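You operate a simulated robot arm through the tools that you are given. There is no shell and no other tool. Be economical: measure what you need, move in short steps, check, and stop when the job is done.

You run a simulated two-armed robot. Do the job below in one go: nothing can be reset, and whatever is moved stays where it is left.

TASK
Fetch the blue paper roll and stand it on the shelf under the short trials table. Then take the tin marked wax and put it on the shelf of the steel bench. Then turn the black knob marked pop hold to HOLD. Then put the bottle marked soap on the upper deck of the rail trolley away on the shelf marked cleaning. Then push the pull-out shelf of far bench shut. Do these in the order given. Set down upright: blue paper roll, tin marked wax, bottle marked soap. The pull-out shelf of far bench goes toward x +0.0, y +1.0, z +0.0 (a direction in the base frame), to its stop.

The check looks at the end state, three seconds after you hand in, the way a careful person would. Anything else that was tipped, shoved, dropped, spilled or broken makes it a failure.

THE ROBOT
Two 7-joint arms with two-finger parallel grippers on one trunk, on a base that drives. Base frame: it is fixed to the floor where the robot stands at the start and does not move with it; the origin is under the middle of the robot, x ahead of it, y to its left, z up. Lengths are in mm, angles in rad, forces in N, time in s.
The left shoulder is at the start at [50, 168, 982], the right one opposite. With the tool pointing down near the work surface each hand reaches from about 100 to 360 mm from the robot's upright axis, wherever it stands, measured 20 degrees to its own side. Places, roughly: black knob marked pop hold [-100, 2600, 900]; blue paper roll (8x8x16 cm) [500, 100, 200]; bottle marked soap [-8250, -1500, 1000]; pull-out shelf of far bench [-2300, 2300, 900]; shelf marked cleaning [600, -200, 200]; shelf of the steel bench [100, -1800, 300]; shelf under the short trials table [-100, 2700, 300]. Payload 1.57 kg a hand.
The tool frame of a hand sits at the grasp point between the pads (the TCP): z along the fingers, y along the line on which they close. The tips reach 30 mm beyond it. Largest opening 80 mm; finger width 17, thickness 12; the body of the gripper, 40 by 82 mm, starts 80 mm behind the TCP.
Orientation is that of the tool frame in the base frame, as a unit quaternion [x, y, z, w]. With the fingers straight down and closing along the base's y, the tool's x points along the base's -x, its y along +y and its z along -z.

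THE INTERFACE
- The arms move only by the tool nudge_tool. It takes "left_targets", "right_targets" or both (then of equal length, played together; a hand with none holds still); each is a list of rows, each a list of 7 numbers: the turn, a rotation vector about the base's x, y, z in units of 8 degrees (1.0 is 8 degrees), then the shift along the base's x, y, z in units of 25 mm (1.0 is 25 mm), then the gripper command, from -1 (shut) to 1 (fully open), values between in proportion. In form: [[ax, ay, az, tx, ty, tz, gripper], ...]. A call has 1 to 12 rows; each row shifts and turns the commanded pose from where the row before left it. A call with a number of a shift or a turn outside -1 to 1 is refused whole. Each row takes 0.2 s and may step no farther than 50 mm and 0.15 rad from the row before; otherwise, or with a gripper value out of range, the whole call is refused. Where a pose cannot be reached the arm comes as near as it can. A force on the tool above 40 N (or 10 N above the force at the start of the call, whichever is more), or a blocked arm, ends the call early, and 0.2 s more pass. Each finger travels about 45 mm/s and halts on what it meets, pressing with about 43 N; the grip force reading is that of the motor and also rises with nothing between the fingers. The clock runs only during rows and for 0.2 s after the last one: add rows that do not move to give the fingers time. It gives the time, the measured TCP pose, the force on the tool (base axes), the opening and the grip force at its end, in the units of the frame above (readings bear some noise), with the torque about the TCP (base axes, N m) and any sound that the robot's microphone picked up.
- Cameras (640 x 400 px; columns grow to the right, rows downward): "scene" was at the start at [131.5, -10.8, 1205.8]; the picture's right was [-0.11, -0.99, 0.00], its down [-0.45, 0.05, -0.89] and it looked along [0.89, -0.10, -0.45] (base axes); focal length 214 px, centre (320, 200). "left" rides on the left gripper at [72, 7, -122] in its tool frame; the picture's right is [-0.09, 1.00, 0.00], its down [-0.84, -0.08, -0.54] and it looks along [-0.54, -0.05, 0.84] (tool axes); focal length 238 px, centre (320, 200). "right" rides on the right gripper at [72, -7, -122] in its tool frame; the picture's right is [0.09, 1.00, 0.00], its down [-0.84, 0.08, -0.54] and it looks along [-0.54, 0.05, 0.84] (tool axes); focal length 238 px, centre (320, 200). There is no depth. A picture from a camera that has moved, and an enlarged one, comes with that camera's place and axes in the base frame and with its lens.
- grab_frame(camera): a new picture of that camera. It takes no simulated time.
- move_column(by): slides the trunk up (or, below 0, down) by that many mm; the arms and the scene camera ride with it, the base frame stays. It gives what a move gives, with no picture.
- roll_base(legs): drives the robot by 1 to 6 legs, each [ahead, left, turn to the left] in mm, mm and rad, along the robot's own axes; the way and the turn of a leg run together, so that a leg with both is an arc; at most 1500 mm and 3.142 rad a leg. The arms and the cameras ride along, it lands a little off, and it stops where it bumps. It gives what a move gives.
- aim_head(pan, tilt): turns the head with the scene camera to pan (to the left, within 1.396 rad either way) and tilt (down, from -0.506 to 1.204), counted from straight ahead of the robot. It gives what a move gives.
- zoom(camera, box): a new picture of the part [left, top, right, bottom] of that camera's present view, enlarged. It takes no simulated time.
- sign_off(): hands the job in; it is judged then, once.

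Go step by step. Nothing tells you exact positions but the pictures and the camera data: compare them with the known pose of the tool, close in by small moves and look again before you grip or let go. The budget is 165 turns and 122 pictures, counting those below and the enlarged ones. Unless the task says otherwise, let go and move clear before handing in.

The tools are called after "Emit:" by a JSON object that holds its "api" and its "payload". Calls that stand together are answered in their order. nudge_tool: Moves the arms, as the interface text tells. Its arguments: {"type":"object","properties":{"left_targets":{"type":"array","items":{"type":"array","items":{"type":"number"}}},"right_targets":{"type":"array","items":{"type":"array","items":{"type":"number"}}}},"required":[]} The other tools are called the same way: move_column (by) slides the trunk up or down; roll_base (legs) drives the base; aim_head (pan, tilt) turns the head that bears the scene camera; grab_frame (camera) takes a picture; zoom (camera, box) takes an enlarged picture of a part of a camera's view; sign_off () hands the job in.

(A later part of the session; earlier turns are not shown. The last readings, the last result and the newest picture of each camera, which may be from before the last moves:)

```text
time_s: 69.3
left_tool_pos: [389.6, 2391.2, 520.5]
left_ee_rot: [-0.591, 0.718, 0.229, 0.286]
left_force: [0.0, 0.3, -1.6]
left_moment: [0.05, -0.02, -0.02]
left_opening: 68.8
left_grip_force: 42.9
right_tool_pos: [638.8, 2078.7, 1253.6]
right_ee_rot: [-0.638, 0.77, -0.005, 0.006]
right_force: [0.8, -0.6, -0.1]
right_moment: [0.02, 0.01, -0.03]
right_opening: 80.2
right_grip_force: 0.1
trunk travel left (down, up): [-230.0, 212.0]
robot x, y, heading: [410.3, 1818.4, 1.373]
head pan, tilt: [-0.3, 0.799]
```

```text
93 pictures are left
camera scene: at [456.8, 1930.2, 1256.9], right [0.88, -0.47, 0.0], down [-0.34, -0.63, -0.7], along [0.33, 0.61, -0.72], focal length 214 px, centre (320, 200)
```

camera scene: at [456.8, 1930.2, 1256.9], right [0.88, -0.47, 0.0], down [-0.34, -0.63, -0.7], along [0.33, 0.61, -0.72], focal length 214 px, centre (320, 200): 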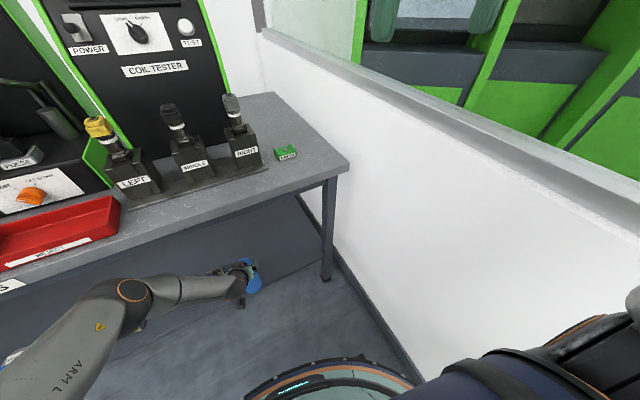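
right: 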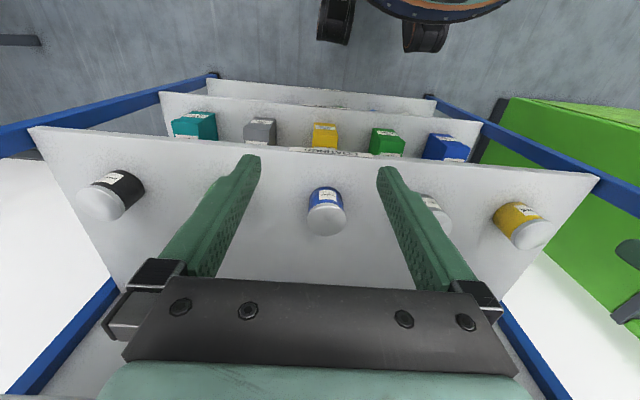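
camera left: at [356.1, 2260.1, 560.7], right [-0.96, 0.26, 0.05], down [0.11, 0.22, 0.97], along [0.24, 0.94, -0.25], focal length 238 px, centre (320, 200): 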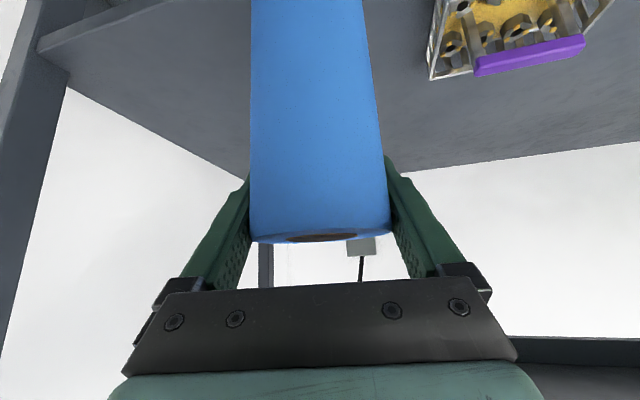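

Spot is clear. Advance 105 mm and lower toward the shelf.

Emit:
{"api": "roll_base", "payload": {"legs": [[105, 0, 0]]}}

Emit:
{"api": "move_column", "payload": {"by": -70}}

Emit:
{"api": "grab_frame", "payload": {"camera": "left"}}

Emit:
{"api": "grab_frame", "payload": {"camera": "scene"}}

```text
time_s: 70.5
left_tool_pos: [410.7, 2495.4, 520.2]
left_ee_rot: [-0.591, 0.719, 0.229, 0.287]
left_force: [0.4, 0.5, -2.2]
left_moment: [0.05, -0.02, 0.0]
left_opening: 68.7
left_grip_force: 43.3
right_tool_pos: [659.3, 2183.5, 1254.9]
right_ee_rot: [-0.637, 0.771, -0.006, 0.004]
right_force: [0.2, 0.2, -0.6]
right_moment: [0.0, -0.01, 0.03]
right_opening: 80.2
right_grip_force: 0.0
trunk travel left (down, up): [-230.0, 212.0]
robot x, y, heading: [430.1, 1922.8, 1.379]
head pan, tilt: [-0.3, 0.799]
```

```text
time_s: 71.6
left_tool_pos: [409.7, 2496.2, 450.6]
left_ee_rot: [-0.591, 0.719, 0.229, 0.286]
left_force: [0.5, -0.2, -2.1]
left_moment: [0.01, 0.01, 0.05]
left_opening: 68.7
left_grip_force: 42.6
right_tool_pos: [660.1, 2182.9, 1183.3]
right_ee_rot: [-0.637, 0.77, -0.005, 0.005]
right_force: [-0.1, -0.3, 0.5]
right_moment: [-0.01, -0.01, 0.03]
right_opening: 79.9
right_grip_force: 0.0
trunk travel left (down, up): [-160.0, 282.0]
robot x, y, heading: [433.8, 1923.8, 1.377]
head pan, tilt: [-0.3, 0.799]
```

```text
92 pictures are left
camera left: at [376.9, 2364.7, 490.9], right [-0.96, 0.26, 0.05], down [0.11, 0.22, 0.97], along [0.24, 0.94, -0.25], focal length 238 px, centre (320, 200)
```

left: 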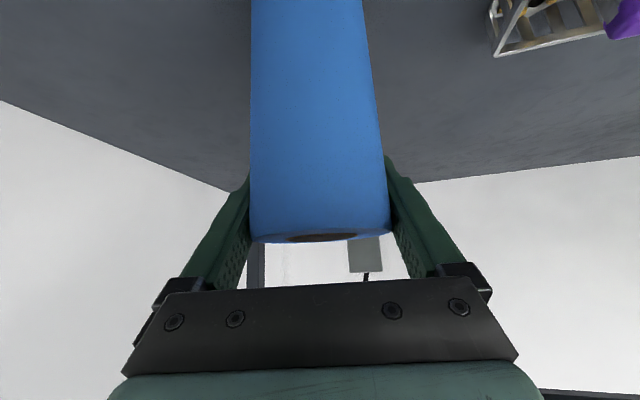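

```text
91 pictures are left
camera scene: at [477.3, 2034.5, 1187.0], right [0.88, -0.47, 0.0], down [-0.34, -0.63, -0.7], along [0.33, 0.61, -0.72], focal length 214 px, centre (320, 200)
```

scene: 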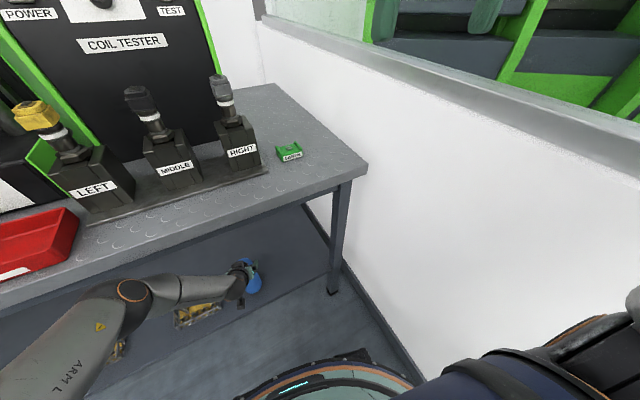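

Emit:
{"api": "move_column", "payload": {"by": -20}}

Emit:
{"api": "zoom", "payload": {"camera": "scene", "box": [170, 230, 330, 330]}}

```text
time_s: 72.2
left_tool_pos: [411.2, 2496.7, 432.3]
left_ee_rot: [-0.59, 0.718, 0.231, 0.288]
left_force: [2.1, 1.7, 4.4]
left_moment: [0.27, -0.01, -0.06]
left_opening: 68.8
left_grip_force: 43.2
right_tool_pos: [658.2, 2183.0, 1163.5]
right_ee_rot: [-0.638, 0.77, -0.005, 0.005]
right_force: [-0.5, -0.1, -0.6]
right_moment: [-0.02, -0.01, 0.0]
right_opening: 80.0
right_grip_force: 0.1
trunk travel left (down, up): [-140.0, 302.0]
robot x, y, heading: [428.8, 1925.4, 1.376]
head pan, tilt: [-0.3, 0.799]
```

```text
4.00 times, centred on (250, 280) of scene
camera zoom: at [477.3, 2034.2, 1167.1], right [0.88, -0.47, 0.0], down [-0.34, -0.63, -0.7], along [0.33, 0.61, -0.72], focal length 858 px, centre (600, -120)
```

zoom: 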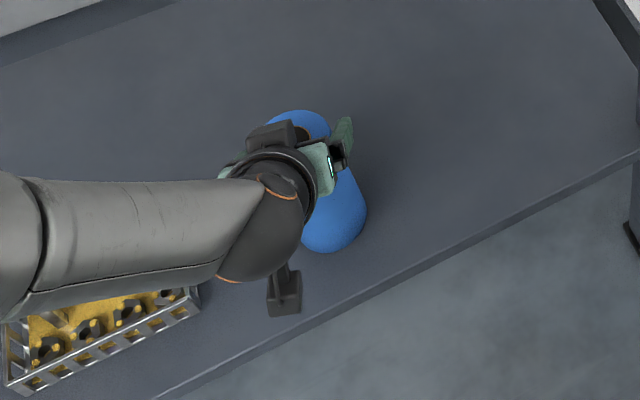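

The roll is touching the shelf (light contact force). Open the fingers and check.

Emit:
{"api": "nudge_tool", "payload": {"left_targets": [[0, 0, 0, 0, 0, 0, 0.8], [0, 0, 0, 0, 0, 0, 1], [0, 0, 0, 0, 0, 0, 1], [0, 0, 0, 0, 0, 0, 1]]}}

Emit:
{"api": "grab_frame", "payload": {"camera": "left"}}

```text
time_s: 73.2
left_tool_pos: [410.8, 2495.5, 429.5]
left_ee_rot: [-0.591, 0.719, 0.23, 0.286]
left_force: [0.5, -0.7, -0.4]
left_moment: [-0.03, 0.0, 0.02]
left_opening: 79.9
left_grip_force: 0.0
right_tool_pos: [659.2, 2184.0, 1164.0]
right_ee_rot: [-0.638, 0.77, -0.005, 0.006]
right_force: [-0.3, -0.6, -0.2]
right_moment: [0.0, -0.01, 0.01]
right_opening: 80.2
right_grip_force: 0.2
trunk travel left (down, up): [-140.0, 302.0]
robot x, y, heading: [429.7, 1923.0, 1.38]
head pan, tilt: [-0.3, 0.799]
```

```text
89 pictures are left
camera left: at [376.8, 2364.7, 470.9], right [-0.96, 0.26, 0.05], down [0.11, 0.22, 0.97], along [0.24, 0.94, -0.25], focal length 238 px, centre (320, 200)
```

left: 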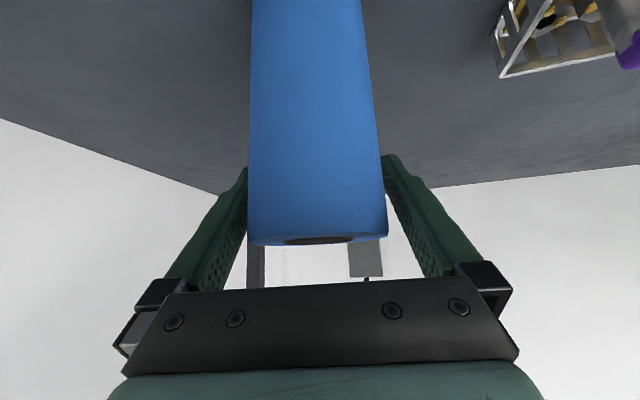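

Released and upright. Back away straight and verify.

Emit:
{"api": "roll_base", "payload": {"legs": [[-300, 0, 0]]}}

Emit:
{"api": "grab_frame", "payload": {"camera": "left"}}

```text
time_s: 75.3
left_tool_pos: [353.0, 2201.5, 430.1]
left_ee_rot: [-0.59, 0.72, 0.228, 0.287]
left_force: [0.8, -0.3, -0.4]
left_moment: [-0.01, -0.02, -0.03]
left_opening: 80.0
left_grip_force: 0.0
right_tool_pos: [601.7, 1889.0, 1164.1]
right_ee_rot: [-0.637, 0.771, -0.005, 0.005]
right_force: [0.4, 0.1, -0.5]
right_moment: [0.01, 0.0, -0.01]
right_opening: 80.0
right_grip_force: 0.1
trunk travel left (down, up): [-140.0, 302.0]
robot x, y, heading: [372.9, 1633.8, 1.375]
head pan, tilt: [-0.3, 0.799]
```

```text
88 pictures are left
camera left: at [319.6, 2070.7, 471.0], right [-0.96, 0.26, 0.05], down [0.11, 0.22, 0.97], along [0.24, 0.94, -0.25], focal length 238 px, centre (320, 200)
```

left: 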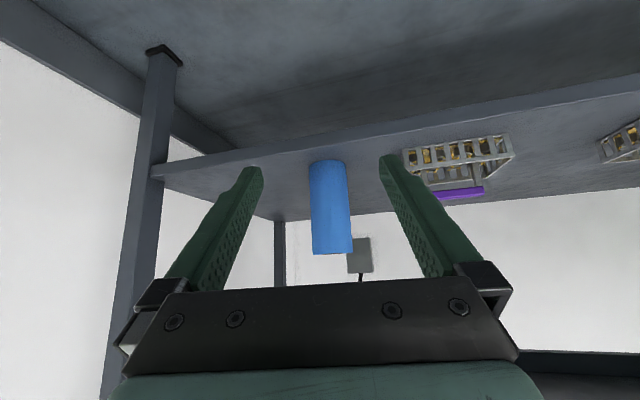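

The roll stands well on the shelf. Now go back to the rack by the same route for the wax tin.

Emit:
{"api": "roll_base", "payload": {"legs": [[0, 0, 0.196], [0, 485, 0], [-1500, 0, 0], [-180, 0, 0], [0, 400, 0], [0, 0, -1.571]]}}

Emit:
{"api": "nudge_tool", "payload": {"left_targets": [[0, 0, 0, 0, 0, 1, 1], [0, 0, 0, 0, 0, 1, 1], [0, 0, 0, 0, 0, 1, 1], [0, 0, 0, 0, 0, 1, 1], [0, 0, 0, 0, 0, 1, 1], [0, 0, 0, 0, 0, 1, 1], [0, 0, 0, 0, 0, 1, 1], [0, 0, 0, 0, 0, 1, 1], [0, 0, 0, 0, 0, 1, 1], [0, 0, 0, 0, 0, 1, 1]]}}

Emit:
{"api": "aim_head", "payload": {"pan": 0.2, "tilt": 0.5}}

Emit:
{"api": "move_column", "payload": {"by": 200}}

Emit:
{"api": "grab_frame", "payload": {"camera": "scene"}}

Emit:
{"api": "grab_frame", "payload": {"camera": "left"}}

```text
time_s: 96.3
left_tool_pos: [86.0, 93.4, 430.4]
left_ee_rot: [-0.018, 0.93, 0.002, 0.366]
left_force: [0.0, 0.0, -0.5]
left_moment: [0.02, 0.02, 0.04]
left_opening: 80.1
left_grip_force: 0.1
right_tool_pos: [-161.0, -222.0, 1164.5]
right_ee_rot: [-0.022, 1.0, -0.006, 0.001]
right_force: [-0.1, -0.7, 0.3]
right_moment: [0.02, -0.01, 0.01]
right_opening: 79.8
right_grip_force: 0.1
trunk travel left (down, up): [-140.0, 302.0]
robot x, y, heading: [-464.7, -60.1, 0.039]
head pan, tilt: [-0.3, 0.799]
```

```text
time_s: 98.5
left_tool_pos: [84.1, 92.7, 680.5]
left_ee_rot: [-0.018, 0.93, 0.002, 0.367]
left_force: [-1.3, -0.7, 0.0]
left_moment: [0.02, 0.02, 0.02]
left_opening: 80.1
left_grip_force: 0.0
right_tool_pos: [-161.7, -221.9, 1163.7]
right_ee_rot: [-0.022, 1.0, -0.007, 0.001]
right_force: [0.3, -0.1, 0.0]
right_moment: [-0.01, 0.02, 0.01]
right_opening: 80.1
right_grip_force: 0.1
trunk travel left (down, up): [-140.0, 302.0]
robot x, y, heading: [-468.9, -59.3, 0.041]
head pan, tilt: [-0.3, 0.799]
```

```text
time_s: 99.4
left_tool_pos: [83.8, 91.9, 680.7]
left_ee_rot: [-0.019, 0.93, 0.003, 0.367]
left_force: [-0.9, 0.4, 0.0]
left_moment: [0.01, 0.02, 0.0]
left_opening: 80.0
left_grip_force: 0.0
right_tool_pos: [-160.9, -222.2, 1164.6]
right_ee_rot: [-0.022, 1.0, -0.006, 0.001]
right_force: [0.1, 0.8, -0.2]
right_moment: [0.02, -0.01, 0.02]
right_opening: 80.1
right_grip_force: 0.0
trunk travel left (down, up): [-140.0, 302.0]
robot x, y, heading: [-466.3, -58.4, 0.041]
head pan, tilt: [0.201, 0.499]
```

```text
time_s: 101.6
left_tool_pos: [83.9, 92.2, 880.3]
left_ee_rot: [-0.018, 0.931, 0.003, 0.366]
left_force: [-0.8, -0.3, 0.0]
left_moment: [-0.03, 0.0, -0.03]
left_opening: 80.0
left_grip_force: 0.1
right_tool_pos: [-161.6, -222.0, 1363.1]
right_ee_rot: [-0.022, 1.0, -0.007, 0.001]
right_force: [0.3, 0.0, 0.3]
right_moment: [0.01, 0.01, 0.0]
right_opening: 80.0
right_grip_force: 0.0
trunk travel left (down, up): [-340.0, 102.0]
robot x, y, heading: [-464.9, -58.6, 0.04]
head pan, tilt: [0.201, 0.499]
```

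```text
87 pictures are left
camera scene: at [-336.7, -36.8, 1392.9], right [0.24, -0.97, 0.0], down [-0.47, -0.11, -0.88], along [0.85, 0.21, -0.48], focal length 214 px, centre (320, 200)
```

scene: 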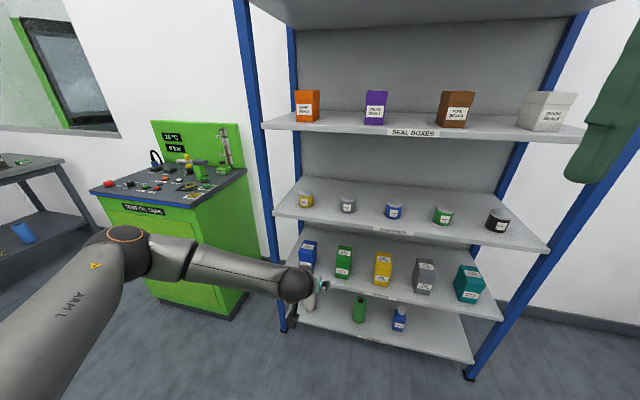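

```text
86 pictures are left
camera left: at [-51.0, 94.9, 921.2], right [0.03, 1.0, 0.05], down [0.24, -0.06, 0.97], along [0.97, -0.02, -0.25], focal length 238 px, centre (320, 200)
```

left: 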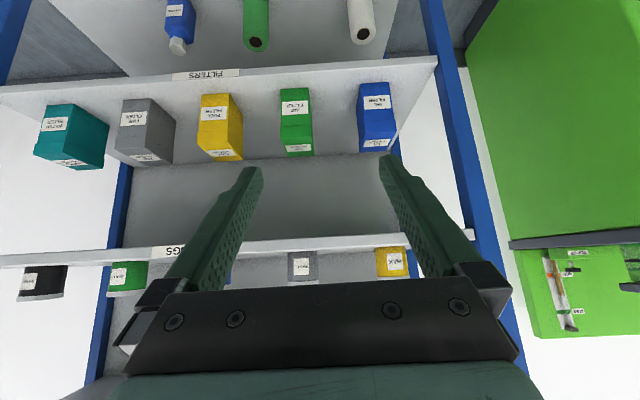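

Wax tin is at about [488, 228], shelf top ≈900, tin ~60–70 tall. I line up the base and raise the hand, then look from close.

Emit:
{"api": "move_column", "payload": {"by": 66}}

Emit:
{"api": "roll_base", "payload": {"legs": [[0, 0, -0.04], [0, 158, 0], [260, 0, 0]]}}

Emit:
{"api": "grab_frame", "payload": {"camera": "left"}}

Emit:
{"api": "aim_head", "payload": {"pan": 0.5, "tilt": 0.8}}

Emit:
{"api": "grab_frame", "payload": {"camera": "scene"}}

```text
time_s: 102.6
left_tool_pos: [86.0, 91.7, 945.2]
left_ee_rot: [-0.018, 0.93, 0.002, 0.367]
left_force: [0.0, 0.5, 0.2]
left_moment: [0.0, -0.01, -0.02]
left_opening: 80.3
left_grip_force: 0.1
right_tool_pos: [-160.8, -222.0, 1428.9]
right_ee_rot: [-0.022, 1.0, -0.007, 0.001]
right_force: [-0.3, 0.3, -0.5]
right_moment: [-0.01, -0.01, -0.01]
right_opening: 79.8
right_grip_force: 0.1
trunk travel left (down, up): [-406.0, 36.0]
robot x, y, heading: [-465.2, -60.1, 0.039]
head pan, tilt: [0.201, 0.499]
```

```text
time_s: 106.5
left_tool_pos: [347.5, 225.7, 945.8]
left_ee_rot: [0.001, 0.93, -0.005, 0.367]
left_force: [-0.2, 0.1, -0.3]
left_moment: [-0.02, -0.02, 0.0]
left_opening: 80.1
left_grip_force: 0.0
right_tool_pos: [88.8, -77.2, 1428.7]
right_ee_rot: [-0.002, 1.0, -0.007, 0.0]
right_force: [0.5, -1.1, -0.5]
right_moment: [-0.01, 0.04, 0.03]
right_opening: 80.2
right_grip_force: 0.1
trunk travel left (down, up): [-406.0, 36.0]
robot x, y, heading: [-207.1, 98.7, -0.001]
head pan, tilt: [0.201, 0.499]
```

```text
85 pictures are left
camera left: at [212.4, 234.5, 987.0], right [0.07, 1.0, 0.05], down [0.24, -0.07, 0.97], along [0.97, -0.06, -0.25], focal length 238 px, centre (320, 200)
```

left: 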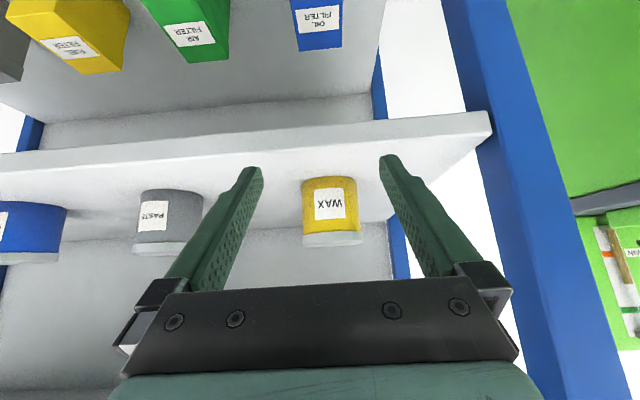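

```text
time_s: 107.3
left_tool_pos: [347.5, 226.2, 946.3]
left_ee_rot: [0.002, 0.93, -0.006, 0.367]
left_force: [-0.4, -0.1, -0.1]
left_moment: [-0.06, 0.03, -0.02]
left_opening: 80.2
left_grip_force: 0.0
right_tool_pos: [88.7, -77.4, 1430.4]
right_ee_rot: [-0.001, 1.0, -0.007, 0.001]
right_force: [0.6, -0.3, 0.1]
right_moment: [-0.02, -0.02, 0.0]
right_opening: 80.3
right_grip_force: 0.0
trunk travel left (down, up): [-406.0, 36.0]
robot x, y, heading: [-206.9, 99.4, -0.005]
head pan, tilt: [0.499, 0.799]
```

```text
84 pictures are left
camera scene: at [-97.2, 135.2, 1433.0], right [0.48, -0.88, 0.0], down [-0.63, -0.34, -0.7], along [0.61, 0.33, -0.72], focal length 214 px, centre (320, 200)
```

scene: 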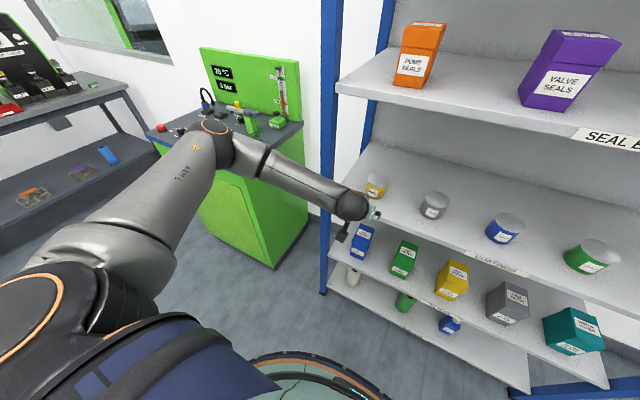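

The straight approach would bring the forearm too close to the rack's blue post, so I'll yaw the robot 0.4 rad left and approach diagonally; also tuck the right hand back.

Emit:
{"api": "nudge_tool", "payload": {"right_targets": [[0, 0, 0, -1, 0, 0, 1], [0, 0, 0, -1, 0, 0, 1], [0, 0, 0, -1, 0, 0, 1], [0, 0, 0, -1, 0, 0, 1]]}}

Emit:
{"api": "roll_base", "payload": {"legs": [[0, -256, 0], [0, 0, 0.402], [95, -40, 0]]}}

Emit:
{"api": "grab_frame", "payload": {"camera": "left"}}

Emit:
{"api": "grab_frame", "payload": {"camera": "scene"}}

```text
time_s: 108.3
left_tool_pos: [347.0, 226.5, 945.2]
left_ee_rot: [0.002, 0.93, -0.006, 0.368]
left_force: [0.5, -0.7, 0.3]
left_moment: [-0.01, -0.01, -0.01]
left_opening: 80.0
left_grip_force: 0.0
right_tool_pos: [2.8, -72.6, 1405.4]
right_ee_rot: [-0.001, 1.0, -0.005, 0.002]
right_force: [-0.1, -0.1, -1.5]
right_moment: [-0.01, 0.0, 0.03]
right_opening: 80.0
right_grip_force: 0.0
right hand out of reach, approached as far as the arm can: row 1, 3, 4
trunk travel left (down, up): [-406.0, 36.0]
robot x, y, heading: [-208.7, 97.8, -0.002]
head pan, tilt: [0.499, 0.799]
```

```text
time_s: 113.1
left_tool_pos: [355.0, 176.7, 945.0]
left_ee_rot: [-0.185, 0.912, 0.068, 0.36]
left_force: [0.0, -0.1, -0.6]
left_moment: [0.03, 0.0, 0.01]
left_opening: 79.8
left_grip_force: 0.2
right_tool_pos: [155.1, -230.9, 1405.8]
right_ee_rot: [-0.202, 0.979, -0.007, 0.002]
right_force: [-0.3, -0.5, 0.2]
right_moment: [-0.01, 0.03, -0.02]
right_opening: 79.9
right_grip_force: 0.0
trunk travel left (down, up): [-406.0, 36.0]
robot x, y, heading: [-102.8, -159.2, 0.395]
head pan, tilt: [0.499, 0.799]
```

```text
83 pictures are left
camera left: at [227.7, 131.7, 987.0], right [-0.32, 0.95, 0.05], down [0.25, 0.03, 0.97], along [0.91, 0.33, -0.25], focal length 238 px, centre (320, 200)
```

left: 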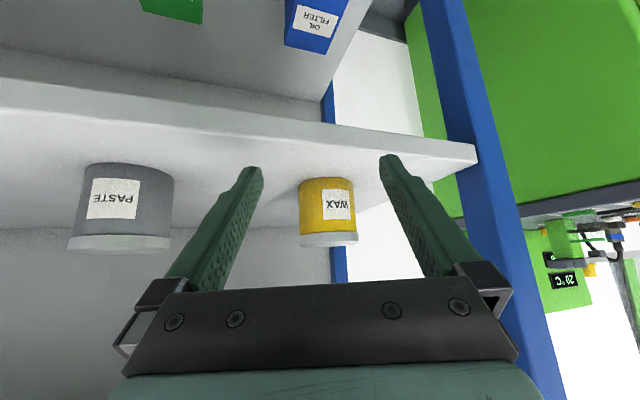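

```text
82 pictures are left
camera scene: at [-17.8, -80.9, 1432.9], right [0.78, -0.62, 0.0], down [-0.45, -0.56, -0.7], along [0.43, 0.55, -0.72], focal length 214 px, centre (320, 200)
```

scene: 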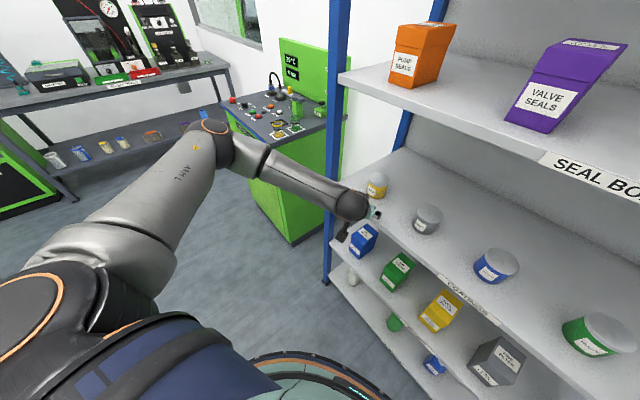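

Alignment along the diagonal is good: tin ≈ [479, 230]. Advance 80 mm and re-check.

Emit:
{"api": "roll_base", "payload": {"legs": [[80, 0, 0]]}}

Emit:
{"api": "grab_frame", "payload": {"camera": "left"}}

```text
time_s: 114.2
left_tool_pos: [429.1, 208.5, 945.5]
left_ee_rot: [-0.184, 0.912, 0.067, 0.36]
left_force: [0.4, -0.5, 0.0]
left_moment: [-0.03, 0.03, 0.01]
left_opening: 80.0
left_grip_force: 0.1
right_tool_pos: [229.1, -199.5, 1405.8]
right_ee_rot: [-0.202, 0.979, -0.006, 0.002]
right_force: [1.0, 0.4, -0.4]
right_moment: [0.0, 0.06, -0.02]
right_opening: 79.9
right_grip_force: 0.0
trunk travel left (down, up): [-406.0, 36.0]
robot x, y, heading: [-30.0, -126.5, 0.4]
head pan, tilt: [0.499, 0.799]
```

```text
81 pictures are left
camera left: at [301.0, 163.3, 986.9], right [-0.32, 0.94, 0.05], down [0.25, 0.03, 0.97], along [0.91, 0.33, -0.25], focal length 238 px, centre (320, 200)
```

left: 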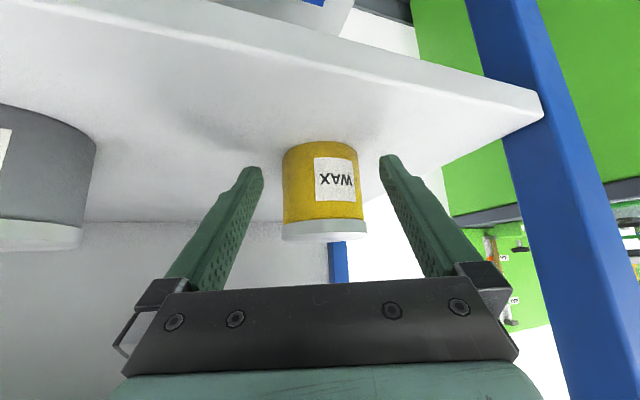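

Well centred; tin centre ≈ [486, 232]. Advance 60 mm more and close.

Emit:
{"api": "roll_base", "payload": {"legs": [[60, 0, 0]]}}

Emit:
{"api": "grab_frame", "payload": {"camera": "left"}}

```text
time_s: 115.2
left_tool_pos: [483.4, 231.8, 945.7]
left_ee_rot: [-0.185, 0.912, 0.068, 0.359]
left_force: [-0.2, 0.2, 0.8]
left_moment: [0.0, 0.04, 0.02]
left_opening: 80.0
left_grip_force: 0.0
right_tool_pos: [283.0, -176.6, 1405.8]
right_ee_rot: [-0.202, 0.979, -0.007, 0.002]
right_force: [-0.1, -0.4, 0.2]
right_moment: [0.0, -0.01, 0.02]
right_opening: 79.9
right_grip_force: 0.1
trunk travel left (down, up): [-406.0, 36.0]
robot x, y, heading: [24.6, -103.0, 0.406]
head pan, tilt: [0.499, 0.799]
```

```text
80 pictures are left
camera left: at [356.3, 187.1, 986.8], right [-0.32, 0.94, 0.05], down [0.25, 0.03, 0.97], along [0.91, 0.33, -0.25], focal length 238 px, centre (320, 200)
```

left: 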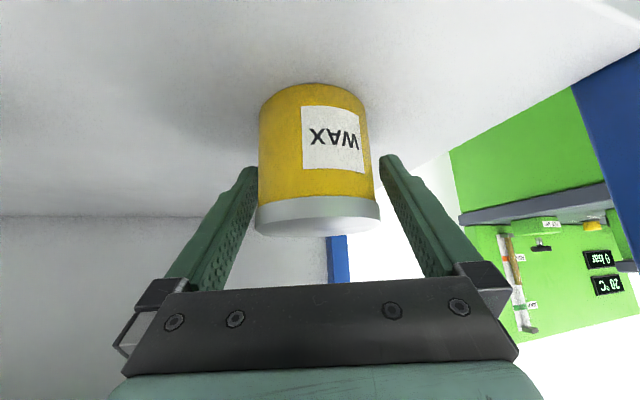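

Fingers straddle the tin just under the lid; lower 6 mm for a grip on the body and close.

Emit:
{"api": "move_column", "payload": {"by": -6}}

Emit:
{"api": "nudge_tool", "payload": {"left_targets": [[0, 0, 0, 0, 0, 0, -1], [0, 0, 0, 0, 0, 0, -1], [0, 0, 0, 0, 0, 0, -1], [0, 0, 0, 0, 0, 0, -1]]}}

Emit:
{"api": "move_column", "payload": {"by": 34}}

Emit:
{"api": "grab_frame", "payload": {"camera": "left"}}

```text
time_s: 115.7
left_tool_pos: [482.7, 232.9, 939.8]
left_ee_rot: [-0.185, 0.912, 0.067, 0.36]
left_force: [-0.1, 0.5, 0.8]
left_moment: [0.01, -0.01, -0.01]
left_opening: 79.9
left_grip_force: 0.0
right_tool_pos: [282.6, -177.0, 1400.0]
right_ee_rot: [-0.202, 0.979, -0.005, 0.003]
right_force: [-0.2, -0.6, -0.3]
right_moment: [0.01, 0.03, -0.01]
right_opening: 80.3
right_grip_force: 0.0
trunk travel left (down, up): [-400.0, 42.0]
robot x, y, heading: [27.9, -102.2, 0.404]
head pan, tilt: [0.499, 0.799]
```

```text
time_s: 116.7
left_tool_pos: [482.8, 230.4, 939.8]
left_ee_rot: [-0.184, 0.912, 0.067, 0.361]
left_force: [-0.2, -1.5, 0.7]
left_moment: [0.0, 0.02, 0.01]
left_opening: 66.9
left_grip_force: 43.1
right_tool_pos: [282.3, -176.7, 1399.9]
right_ee_rot: [-0.201, 0.98, -0.005, 0.003]
right_force: [-0.5, 0.3, 0.4]
right_moment: [-0.03, 0.0, 0.0]
right_opening: 80.0
right_grip_force: 0.0
trunk travel left (down, up): [-400.0, 42.0]
robot x, y, heading: [25.4, -103.9, 0.401]
head pan, tilt: [0.499, 0.799]
```

```text
time_s: 117.5
left_tool_pos: [483.5, 232.3, 974.1]
left_ee_rot: [-0.186, 0.912, 0.069, 0.36]
left_force: [0.3, 0.8, -0.8]
left_moment: [0.01, -0.03, 0.0]
left_opening: 67.3
left_grip_force: 43.2
right_tool_pos: [283.6, -177.8, 1433.6]
right_ee_rot: [-0.201, 0.98, -0.005, 0.003]
right_force: [-1.0, -0.6, -0.4]
right_moment: [0.0, 0.04, 0.02]
right_opening: 79.8
right_grip_force: 0.1
trunk travel left (down, up): [-434.0, 8.0]
robot x, y, heading: [26.6, -107.4, 0.404]
head pan, tilt: [0.499, 0.799]
```

```text
79 pictures are left
camera left: at [355.7, 187.0, 1015.0], right [-0.32, 0.94, 0.05], down [0.25, 0.03, 0.97], along [0.91, 0.33, -0.25], focal length 238 px, centre (320, 200)
```

left: 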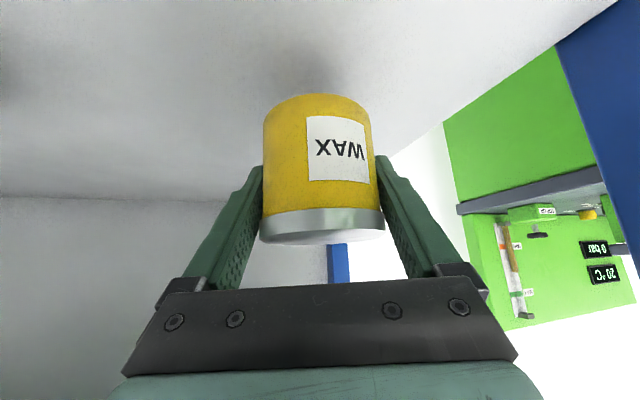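

Tin is lifted. Back out, turn to face −y, and look at the benches there.

Emit:
{"api": "roll_base", "payload": {"legs": [[-480, 0, 0], [0, 0, -1.972]]}}

Emit:
{"api": "aim_head", "payload": {"pan": 0.0, "tilt": 0.45}}

Emit:
{"api": "grab_frame", "payload": {"camera": "scene"}}

```text
time_s: 125.2
left_tool_pos: [-308.5, -851.4, 974.1]
left_ee_rot: [0.672, 0.644, -0.268, 0.249]
left_force: [0.1, -0.4, -2.6]
left_moment: [0.0, 0.0, -0.01]
left_opening: 66.6
left_grip_force: 43.3
right_tool_pos: [-592.1, -495.4, 1434.5]
right_ee_rot: [0.719, 0.695, -0.006, -0.003]
right_force: [-1.3, 0.0, 0.0]
right_moment: [0.0, 0.02, 0.0]
right_opening: 79.9
right_grip_force: 0.1
trunk travel left (down, up): [-434.0, 8.0]
robot x, y, heading: [-414.0, -291.7, -1.607]
head pan, tilt: [0.499, 0.799]
```

```text
time_s: 126.1
left_tool_pos: [-307.9, -850.9, 974.2]
left_ee_rot: [0.671, 0.644, -0.269, 0.25]
left_force: [-0.4, -0.1, -2.4]
left_moment: [-0.01, -0.02, 0.0]
left_opening: 66.6
left_grip_force: 42.9
right_tool_pos: [-592.5, -495.1, 1433.7]
right_ee_rot: [0.72, 0.694, -0.006, -0.003]
right_force: [-0.4, -0.7, 0.1]
right_moment: [0.0, -0.01, 0.0]
right_opening: 80.0
right_grip_force: 0.1
trunk travel left (down, up): [-434.0, 8.0]
robot x, y, heading: [-416.7, -290.4, -1.609]
head pan, tilt: [0.0, 0.45]
```

```text
78 pictures are left
camera scene: at [-420.2, -423.3, 1491.3], right [-1.0, 0.04, 0.0], down [0.02, 0.44, -0.9], along [-0.04, -0.9, -0.44], focal length 214 px, centre (320, 200)
```

scene: 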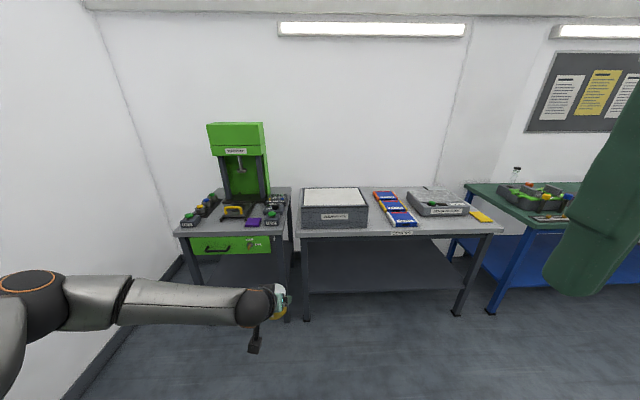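

The left bench (with the green press, x≈100) should be the steel bench. Zoom to confirm labels and its shelf.

Emit:
{"api": "zoom", "payload": {"camera": "scene", "box": [160, 170, 320, 330]}}

Emit:
{"api": "zoom", "payload": {"camera": "scene", "box": [290, 170, 520, 330]}}

```text
2.50 times, centred on (240, 250) of scene
camera zoom: at [-420.2, -423.3, 1491.3], right [-1.0, 0.04, 0.0], down [0.02, 0.44, -0.9], along [-0.04, -0.9, -0.44], focal length 536 px, centre (520, 75)
```

zoom: 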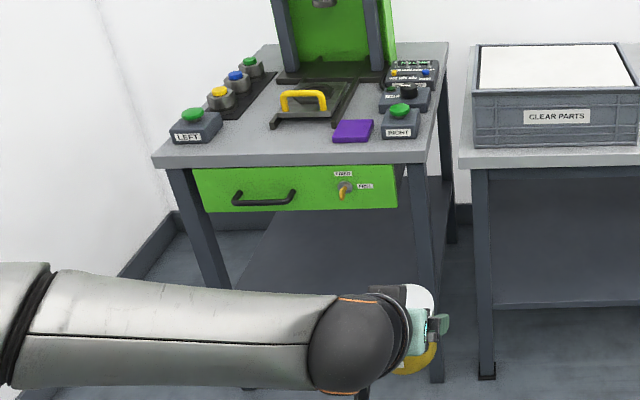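

```text
2.50 times, centred on (405, 250) of scene
camera zoom: at [-420.2, -423.3, 1491.3], right [-1.0, 0.04, 0.0], down [0.02, 0.44, -0.9], along [-0.04, -0.9, -0.44], focal length 536 px, centre (108, 75)
```

zoom: 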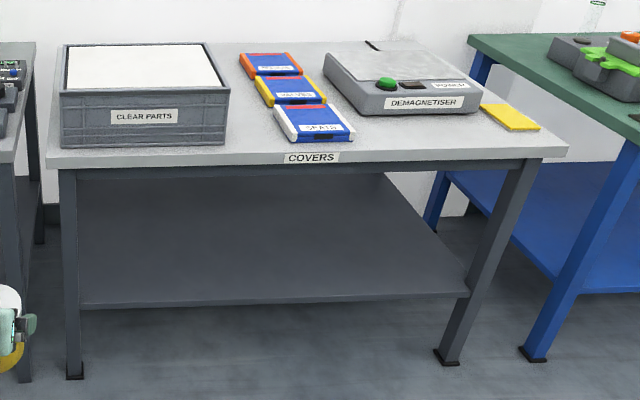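

The press bench with drawer and lower shelf is the steel bench. Lower trunk and arm, then drive nearer to inspect the shelf.

Emit:
{"api": "move_column", "payload": {"by": -300}}

Emit:
{"api": "nudge_tool", "payload": {"left_targets": [[0, 0, 0, 0, 0, -1, -1], [0, 0, 0, 0, 0, -1, -1], [0, 0, 0, 0, 0, -1, -1], [0, 0, 0, 0, 0, -1, -1], [0, 0, 0, 0, 0, -1, -1], [0, 0, 0, 0, 0, -1, -1], [0, 0, 0, 0, 0, -1, -1], [0, 0, 0, 0, 0, -1, -1], [0, 0, 0, 0, 0, -1, -1], [0, 0, 0, 0, 0, 0, -1]]}}

Emit:
{"api": "roll_base", "payload": {"legs": [[200, 250, 0.03]]}}

Emit:
{"api": "aim_head", "payload": {"pan": 0.0, "tilt": 0.55}}

Emit:
{"api": "grab_frame", "payload": {"camera": "scene"}}

Emit:
{"api": "grab_frame", "payload": {"camera": "left"}}

```text
time_s: 129.1
left_tool_pos: [-308.6, -851.2, 673.5]
left_ee_rot: [0.671, 0.644, -0.268, 0.25]
left_force: [0.7, -0.1, -1.7]
left_moment: [0.02, -0.03, 0.02]
left_opening: 66.7
left_grip_force: 42.6
right_tool_pos: [-592.7, -494.2, 1133.7]
right_ee_rot: [0.719, 0.695, -0.006, -0.003]
right_force: [-0.6, -0.6, 0.5]
right_moment: [0.0, -0.01, -0.02]
right_opening: 80.1
right_grip_force: 0.1
trunk travel left (down, up): [-134.0, 308.0]
robot x, y, heading: [-417.9, -293.1, -1.605]
head pan, tilt: [0.0, 0.45]
```

```text
time_s: 131.3
left_tool_pos: [-309.5, -851.2, 448.8]
left_ee_rot: [0.672, 0.644, -0.269, 0.25]
left_force: [-0.5, 0.1, -1.2]
left_moment: [-0.03, 0.04, -0.03]
left_opening: 66.3
left_grip_force: 43.1
right_tool_pos: [-593.5, -495.9, 1133.7]
right_ee_rot: [0.719, 0.695, -0.006, -0.003]
right_force: [-0.9, -0.5, -1.3]
right_moment: [-0.02, 0.03, -0.01]
right_opening: 80.0
right_grip_force: 0.1
trunk travel left (down, up): [-134.0, 308.0]
robot x, y, heading: [-414.6, -293.0, -1.61]
head pan, tilt: [0.0, 0.45]
```

```text
time_s: 134.1
left_tool_pos: [-49.2, -1056.6, 448.4]
left_ee_rot: [0.663, 0.652, -0.265, 0.254]
left_force: [1.0, 0.4, -2.2]
left_moment: [-0.02, 0.01, -0.04]
left_opening: 66.7
left_grip_force: 42.6
right_tool_pos: [-341.7, -706.2, 1133.6]
right_ee_rot: [0.711, 0.703, -0.005, -0.002]
right_force: [0.4, 0.1, 0.6]
right_moment: [0.06, -0.01, -0.01]
right_opening: 79.7
right_grip_force: 0.1
trunk travel left (down, up): [-134.0, 308.0]
robot x, y, heading: [-169.2, -499.9, -1.584]
head pan, tilt: [0.0, 0.45]
```

```text
time_s: 134.8
left_tool_pos: [-49.2, -1056.4, 448.6]
left_ee_rot: [0.664, 0.652, -0.265, 0.253]
left_force: [-0.6, 0.1, -2.2]
left_moment: [-0.02, -0.02, 0.02]
left_opening: 66.7
left_grip_force: 43.3
right_tool_pos: [-340.7, -707.2, 1134.7]
right_ee_rot: [0.711, 0.703, -0.006, -0.003]
right_force: [0.6, 0.7, 0.4]
right_moment: [-0.01, 0.01, 0.02]
right_opening: 80.0
right_grip_force: 0.1
trunk travel left (down, up): [-134.0, 308.0]
robot x, y, heading: [-171.6, -495.7, -1.585]
head pan, tilt: [0.0, 0.55]
```

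```text
75 pictures are left
camera scene: at [-171.2, -628.6, 1182.4], right [-1.0, 0.01, 0.0], down [0.01, 0.52, -0.85], along [-0.01, -0.85, -0.52], focal length 214 px, centre (320, 200)
```

scene: 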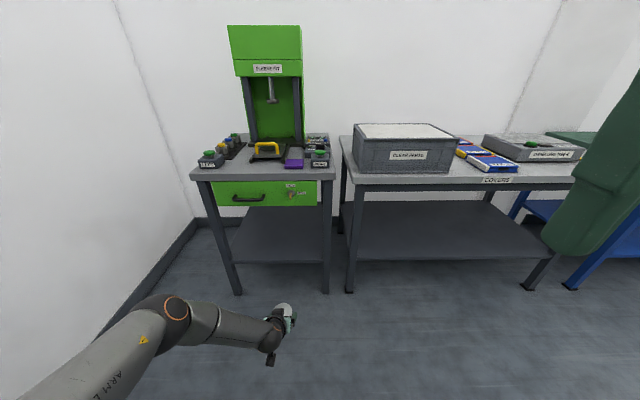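

```text
74 pictures are left
camera left: at [-39.5, -919.1, 489.6], right [0.99, -0.09, 0.05], down [-0.07, -0.24, 0.97], along [-0.07, -0.97, -0.25], focal length 238 px, centre (320, 200)
```

left: 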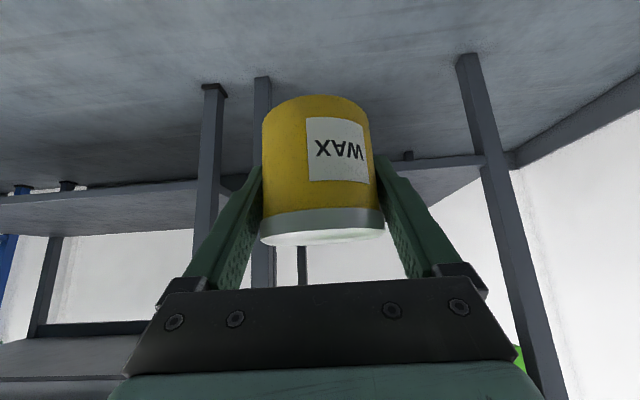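

Steel bench: legs at x −216 and 337, front y≈−1457, empty shelf top ≈280. I'll approach yawed left by 0.4 rad so the forearm stays clear of the leg; target for the tin (90, −1555).

Emit:
{"api": "roll_base", "payload": {"legs": [[0, 0, 0.413], [321, -297, 0]]}}

Emit:
{"api": "grab_frame", "payload": {"camera": "scene"}}

Emit:
{"api": "grab_frame", "payload": {"camera": "left"}}

```text
time_s: 139.2
left_tool_pos: [6.7, -1374.4, 447.2]
left_ee_rot: [0.514, 0.776, -0.206, 0.302]
left_force: [0.9, 0.2, -2.2]
left_moment: [0.01, -0.02, 0.0]
left_opening: 66.6
left_grip_force: 43.0
right_tool_pos: [-400.5, -1173.9, 1134.0]
right_ee_rot: [0.55, 0.835, -0.005, -0.002]
right_force: [0.7, 0.3, 1.3]
right_moment: [-0.02, -0.03, 0.01]
right_opening: 79.9
right_grip_force: 0.1
trunk travel left (down, up): [-134.0, 308.0]
robot x, y, heading: [-326.5, -914.2, -1.169]
head pan, tilt: [0.0, 0.55]
```

```text
73 pictures are left
camera scene: at [-276.4, -1033.5, 1182.3], right [-0.92, -0.39, 0.0], down [-0.2, 0.48, -0.85], along [0.33, -0.78, -0.52], focal length 214 px, centre (320, 200)
```

scene: 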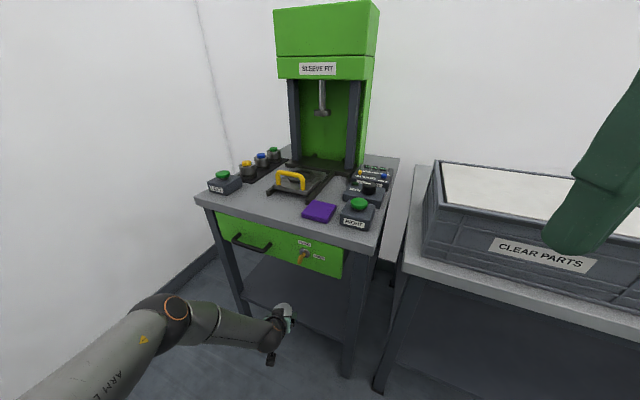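

```text
72 pictures are left
camera left: at [-38.1, -1246.1, 489.7], right [0.95, 0.32, 0.05], down [0.03, -0.25, 0.97], along [0.32, -0.91, -0.25], focal length 238 px, centre (320, 200)
```

left: 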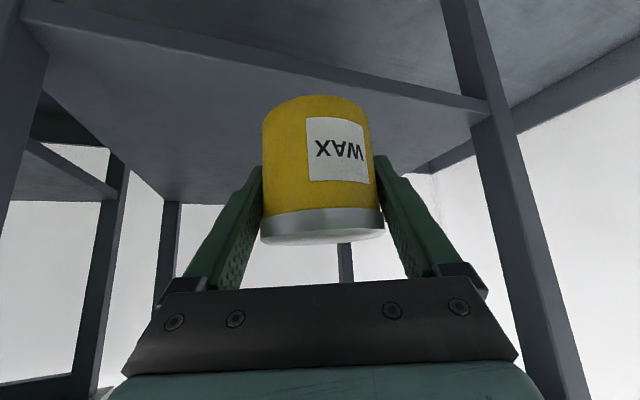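

Emit:
{"api": "move_column", "payload": {"by": -95}}

Emit:
{"api": "roll_base", "payload": {"legs": [[195, 0, 0]]}}

Emit:
{"api": "grab_frame", "payload": {"camera": "left"}}

Emit:
{"api": "grab_frame", "payload": {"camera": "scene"}}

```text
time_s: 140.5
left_tool_pos: [7.4, -1373.9, 353.1]
left_ee_rot: [0.514, 0.776, -0.206, 0.302]
left_force: [0.1, -0.7, -1.8]
left_moment: [-0.02, 0.02, -0.03]
left_opening: 66.6
left_grip_force: 42.7
right_tool_pos: [-400.2, -1173.5, 1038.5]
right_ee_rot: [0.55, 0.835, -0.006, -0.002]
right_force: [0.5, 0.4, 0.1]
right_moment: [0.02, -0.03, -0.01]
right_opening: 80.0
right_grip_force: 0.1
trunk travel left (down, up): [-39.0, 403.0]
robot x, y, heading: [-328.9, -914.6, -1.165]
head pan, tilt: [0.0, 0.55]
```

```text
time_s: 142.1
left_tool_pos: [85.6, -1552.3, 352.8]
left_ee_rot: [0.513, 0.776, -0.207, 0.303]
left_force: [0.1, -0.2, -2.2]
left_moment: [0.02, -0.03, -0.01]
left_opening: 66.7
left_grip_force: 43.3
right_tool_pos: [-324.0, -1352.3, 1037.9]
right_ee_rot: [0.549, 0.836, -0.006, -0.002]
right_force: [1.1, 0.3, -0.4]
right_moment: [0.02, 0.0, -0.01]
right_opening: 80.1
right_grip_force: 0.0
trunk travel left (down, up): [-39.0, 403.0]
robot x, y, heading: [-250.2, -1095.9, -1.168]
head pan, tilt: [0.0, 0.55]
```

```text
71 pictures are left
camera left: at [39.9, -1424.2, 394.7], right [0.94, 0.33, 0.05], down [0.03, -0.25, 0.97], along [0.33, -0.91, -0.25], focal length 238 px, centre (320, 200)
```

left: 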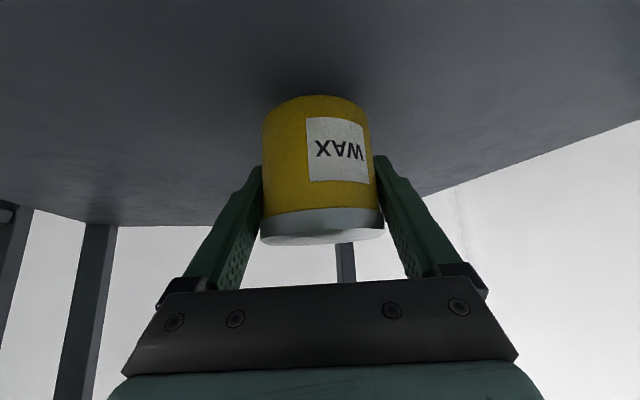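

```text
70 pictures are left
camera scene: at [-199.3, -1212.7, 1087.3], right [-0.92, -0.39, 0.0], down [-0.21, 0.48, -0.85], along [0.34, -0.78, -0.52], focal length 214 px, centre (320, 200)
```

scene: 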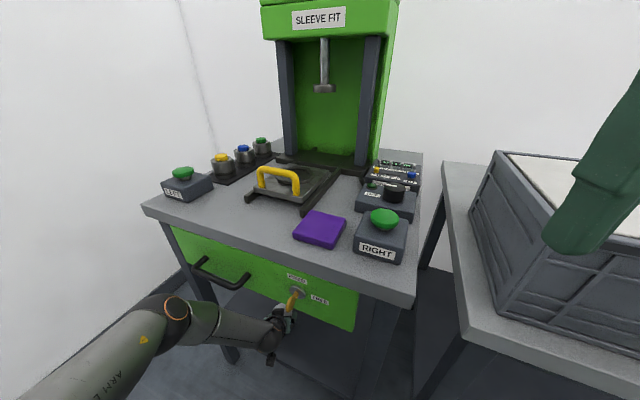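

The tin is over the shelf. Lower in two steps until contact.

Emit:
{"api": "move_column", "payload": {"by": -27}}

Emit:
{"api": "move_column", "payload": {"by": -6}}

```text
time_s: 142.8
left_tool_pos: [87.7, -1559.3, 334.5]
left_ee_rot: [0.511, 0.774, -0.21, 0.31]
left_force: [-2.6, -4.5, 33.8]
left_moment: [-0.1, -0.56, 0.17]
left_opening: 66.4
left_grip_force: 42.7
right_tool_pos: [-324.4, -1350.0, 1013.2]
right_ee_rot: [0.548, 0.836, -0.007, -0.001]
right_force: [-0.7, -0.8, 0.1]
right_moment: [-0.03, 0.02, 0.0]
right_opening: 80.1
right_grip_force: 0.0
trunk travel left (down, up): [-12.0, 430.0]
robot x, y, heading: [-247.7, -1094.3, -1.165]
head pan, tilt: [0.0, 0.55]
```

```text
time_s: 143.3
left_tool_pos: [87.8, -1558.8, 328.7]
left_ee_rot: [0.511, 0.773, -0.209, 0.311]
left_force: [-0.8, 0.9, 12.3]
left_moment: [0.45, -0.01, 0.05]
left_opening: 65.8
left_grip_force: 43.0
right_tool_pos: [-322.5, -1353.0, 1005.7]
right_ee_rot: [0.549, 0.836, -0.007, 0.0]
right_force: [-0.7, 0.6, 0.0]
right_moment: [-0.05, 0.01, 0.02]
right_opening: 80.0
right_grip_force: 0.1
trunk travel left (down, up): [-7.0, 436.0]
robot x, y, heading: [-256.1, -1092.6, -1.17]
head pan, tilt: [0.0, 0.55]
stopped: the force on the tool passed its limit at 54 N (the readings are from after the stop); the commanded pose is now the measured one
```

It touched earlier than estimated; check the tin's attitude before releasing.

Emit:
{"api": "grab_frame", "payload": {"camera": "left"}}

```text
69 pictures are left
camera left: at [41.8, -1429.9, 366.8], right [0.94, 0.33, 0.06], down [0.02, -0.24, 0.97], along [0.33, -0.92, -0.23], focal length 238 px, centre (320, 200)
```

left: 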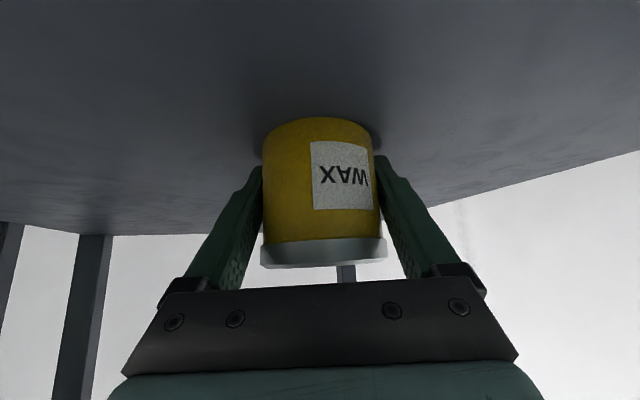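

The tin slid up in the grip slightly but sits flat. Relieve a few mm, then open.

Emit:
{"api": "move_column", "payload": {"by": 3}}

Emit:
{"api": "nudge_tool", "payload": {"left_targets": [[0, 0, 0, 0, 0, 0, 0.8], [0, 0, 0, 0, 0, 0, 1], [0, 0, 0, 0, 0, 0, 1], [0, 0, 0, 0, 0, 0, 1]]}}

Emit:
{"api": "grab_frame", "payload": {"camera": "left"}}

```text
time_s: 143.8
left_tool_pos: [87.5, -1555.3, 325.8]
left_ee_rot: [0.512, 0.775, -0.208, 0.308]
left_force: [0.2, -1.8, 1.0]
left_moment: [-0.08, -0.12, 0.01]
left_opening: 65.4
left_grip_force: 43.3
right_tool_pos: [-323.4, -1352.5, 1010.4]
right_ee_rot: [0.548, 0.836, -0.006, -0.002]
right_force: [-0.2, -0.4, -1.0]
right_moment: [-0.05, -0.01, -0.02]
right_opening: 80.3
right_grip_force: 0.2
trunk travel left (down, up): [-10.0, 433.0]
robot x, y, heading: [-248.1, -1095.0, -1.169]
head pan, tilt: [0.0, 0.55]
```

```text
time_s: 144.8
left_tool_pos: [87.0, -1557.3, 328.6]
left_ee_rot: [0.512, 0.774, -0.208, 0.307]
left_force: [-0.4, 0.1, 0.3]
left_moment: [-0.06, 0.02, 0.02]
left_opening: 80.0
left_grip_force: 0.1
right_tool_pos: [-323.0, -1353.7, 1009.9]
right_ee_rot: [0.549, 0.836, -0.006, -0.001]
right_force: [0.6, -0.3, 0.4]
right_moment: [-0.03, 0.0, -0.03]
right_opening: 79.7
right_grip_force: 0.0
trunk travel left (down, up): [-10.0, 433.0]
robot x, y, heading: [-250.2, -1096.8, -1.162]
head pan, tilt: [0.0, 0.55]
```

```text
68 pictures are left
camera left: at [41.5, -1428.1, 368.4], right [0.94, 0.33, 0.06], down [0.03, -0.24, 0.97], along [0.33, -0.91, -0.24], focal length 238 px, centre (320, 200)
```

left: 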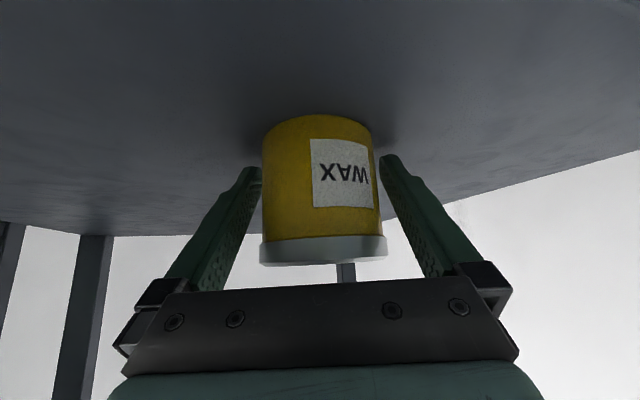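

Released and standing. Back straight out and verify.

Emit:
{"api": "roll_base", "payload": {"legs": [[-250, 0, 0]]}}

Emit:
{"api": "grab_frame", "payload": {"camera": "left"}}

```text
time_s: 146.6
left_tool_pos: [-10.3, -1329.4, 329.0]
left_ee_rot: [0.513, 0.774, -0.208, 0.307]
left_force: [-0.2, 0.1, 0.5]
left_moment: [-0.04, 0.03, -0.02]
left_opening: 80.2
left_grip_force: 0.1
right_tool_pos: [-421.6, -1124.8, 1010.0]
right_ee_rot: [0.548, 0.836, -0.006, -0.002]
right_force: [-0.5, -0.3, 0.2]
right_moment: [-0.06, -0.01, -0.01]
right_opening: 79.9
right_grip_force: 0.0
trunk travel left (down, up): [-10.0, 433.0]
robot x, y, heading: [-349.0, -868.9, -1.17]
head pan, tilt: [0.0, 0.55]
```

```text
67 pictures are left
camera left: at [-57.0, -1200.2, 368.4], right [0.94, 0.33, 0.06], down [0.03, -0.24, 0.97], along [0.33, -0.91, -0.24], focal length 238 px, centre (320, 200)
```

left: 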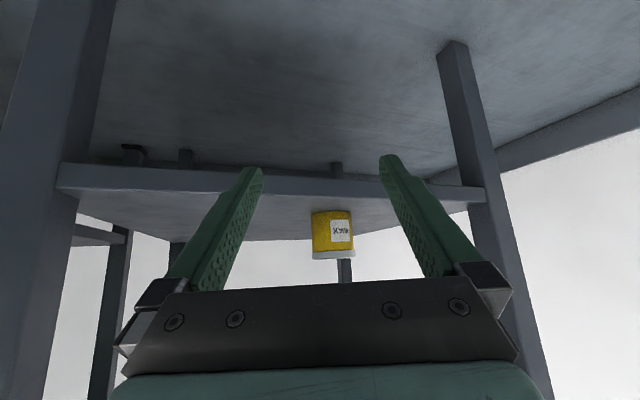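

The wax tin stands on the steel bench's shelf. Next, the knob on the short trials table: drive back there.

Emit:
{"api": "roll_base", "payload": {"legs": [[0, 0, 1.37], [0, 0, 1.37], [0, -220, 0], [1500, 0, 0], [850, 0, 0]]}}

Emit:
{"api": "move_column", "payload": {"by": 240}}

Emit:
{"api": "aim_head", "payload": {"pan": 0.0, "tilt": 0.4}}

Emit:
{"api": "grab_frame", "payload": {"camera": "scene"}}

```text
time_s: 167.2
left_tool_pos: [-394.7, 2060.8, 329.6]
left_ee_rot: [0.672, -0.641, -0.266, -0.259]
left_force: [0.2, 0.2, -0.5]
left_moment: [0.02, -0.01, 0.0]
left_opening: 80.1
left_grip_force: 0.1
right_tool_pos: [-82.3, 1726.3, 1009.5]
right_ee_rot: [0.726, -0.687, 0.003, -0.006]
right_force: [-0.4, 0.6, 0.0]
right_moment: [-0.01, 0.0, -0.03]
right_opening: 79.9
right_grip_force: 0.0
trunk travel left (down, up): [-10.0, 433.0]
robot x, y, heading: [-238.9, 1506.5, 1.618]
head pan, tilt: [0.0, 0.55]
```

```text
time_s: 169.7
left_tool_pos: [-393.8, 2060.1, 569.0]
left_ee_rot: [0.672, -0.641, -0.266, -0.259]
left_force: [0.4, -0.3, -0.2]
left_moment: [0.02, -0.02, -0.01]
left_opening: 80.0
left_grip_force: 0.1
right_tool_pos: [-81.6, 1726.3, 1250.0]
right_ee_rot: [0.725, -0.688, 0.003, -0.006]
right_force: [0.2, -0.2, -0.4]
right_moment: [0.02, -0.03, 0.0]
right_opening: 80.1
right_grip_force: 0.1
trunk travel left (down, up): [-250.0, 193.0]
robot x, y, heading: [-244.6, 1505.1, 1.619]
head pan, tilt: [0.0, 0.55]
```

```text
time_s: 170.4
left_tool_pos: [-395.5, 2060.0, 567.9]
left_ee_rot: [0.671, -0.642, -0.265, -0.26]
left_force: [-0.3, 0.0, 1.4]
left_moment: [0.01, 0.02, -0.03]
left_opening: 80.1
left_grip_force: 0.1
right_tool_pos: [-81.3, 1725.8, 1249.1]
right_ee_rot: [0.726, -0.688, 0.003, -0.005]
right_force: [-0.4, -0.3, -0.5]
right_moment: [0.02, 0.01, 0.03]
right_opening: 80.0
right_grip_force: 0.0
trunk travel left (down, up): [-250.0, 193.0]
robot x, y, heading: [-240.0, 1507.3, 1.619]
head pan, tilt: [0.0, 0.4]
```

```text
66 pictures are left
camera scene: at [-245.3, 1639.4, 1311.6], right [1.0, 0.05, 0.0], down [0.02, -0.39, -0.92], along [-0.05, 0.92, -0.39], focal length 214 px, centre (320, 200)
```

scene: 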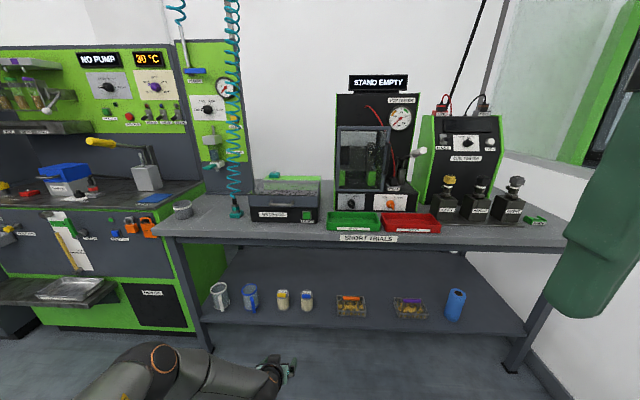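

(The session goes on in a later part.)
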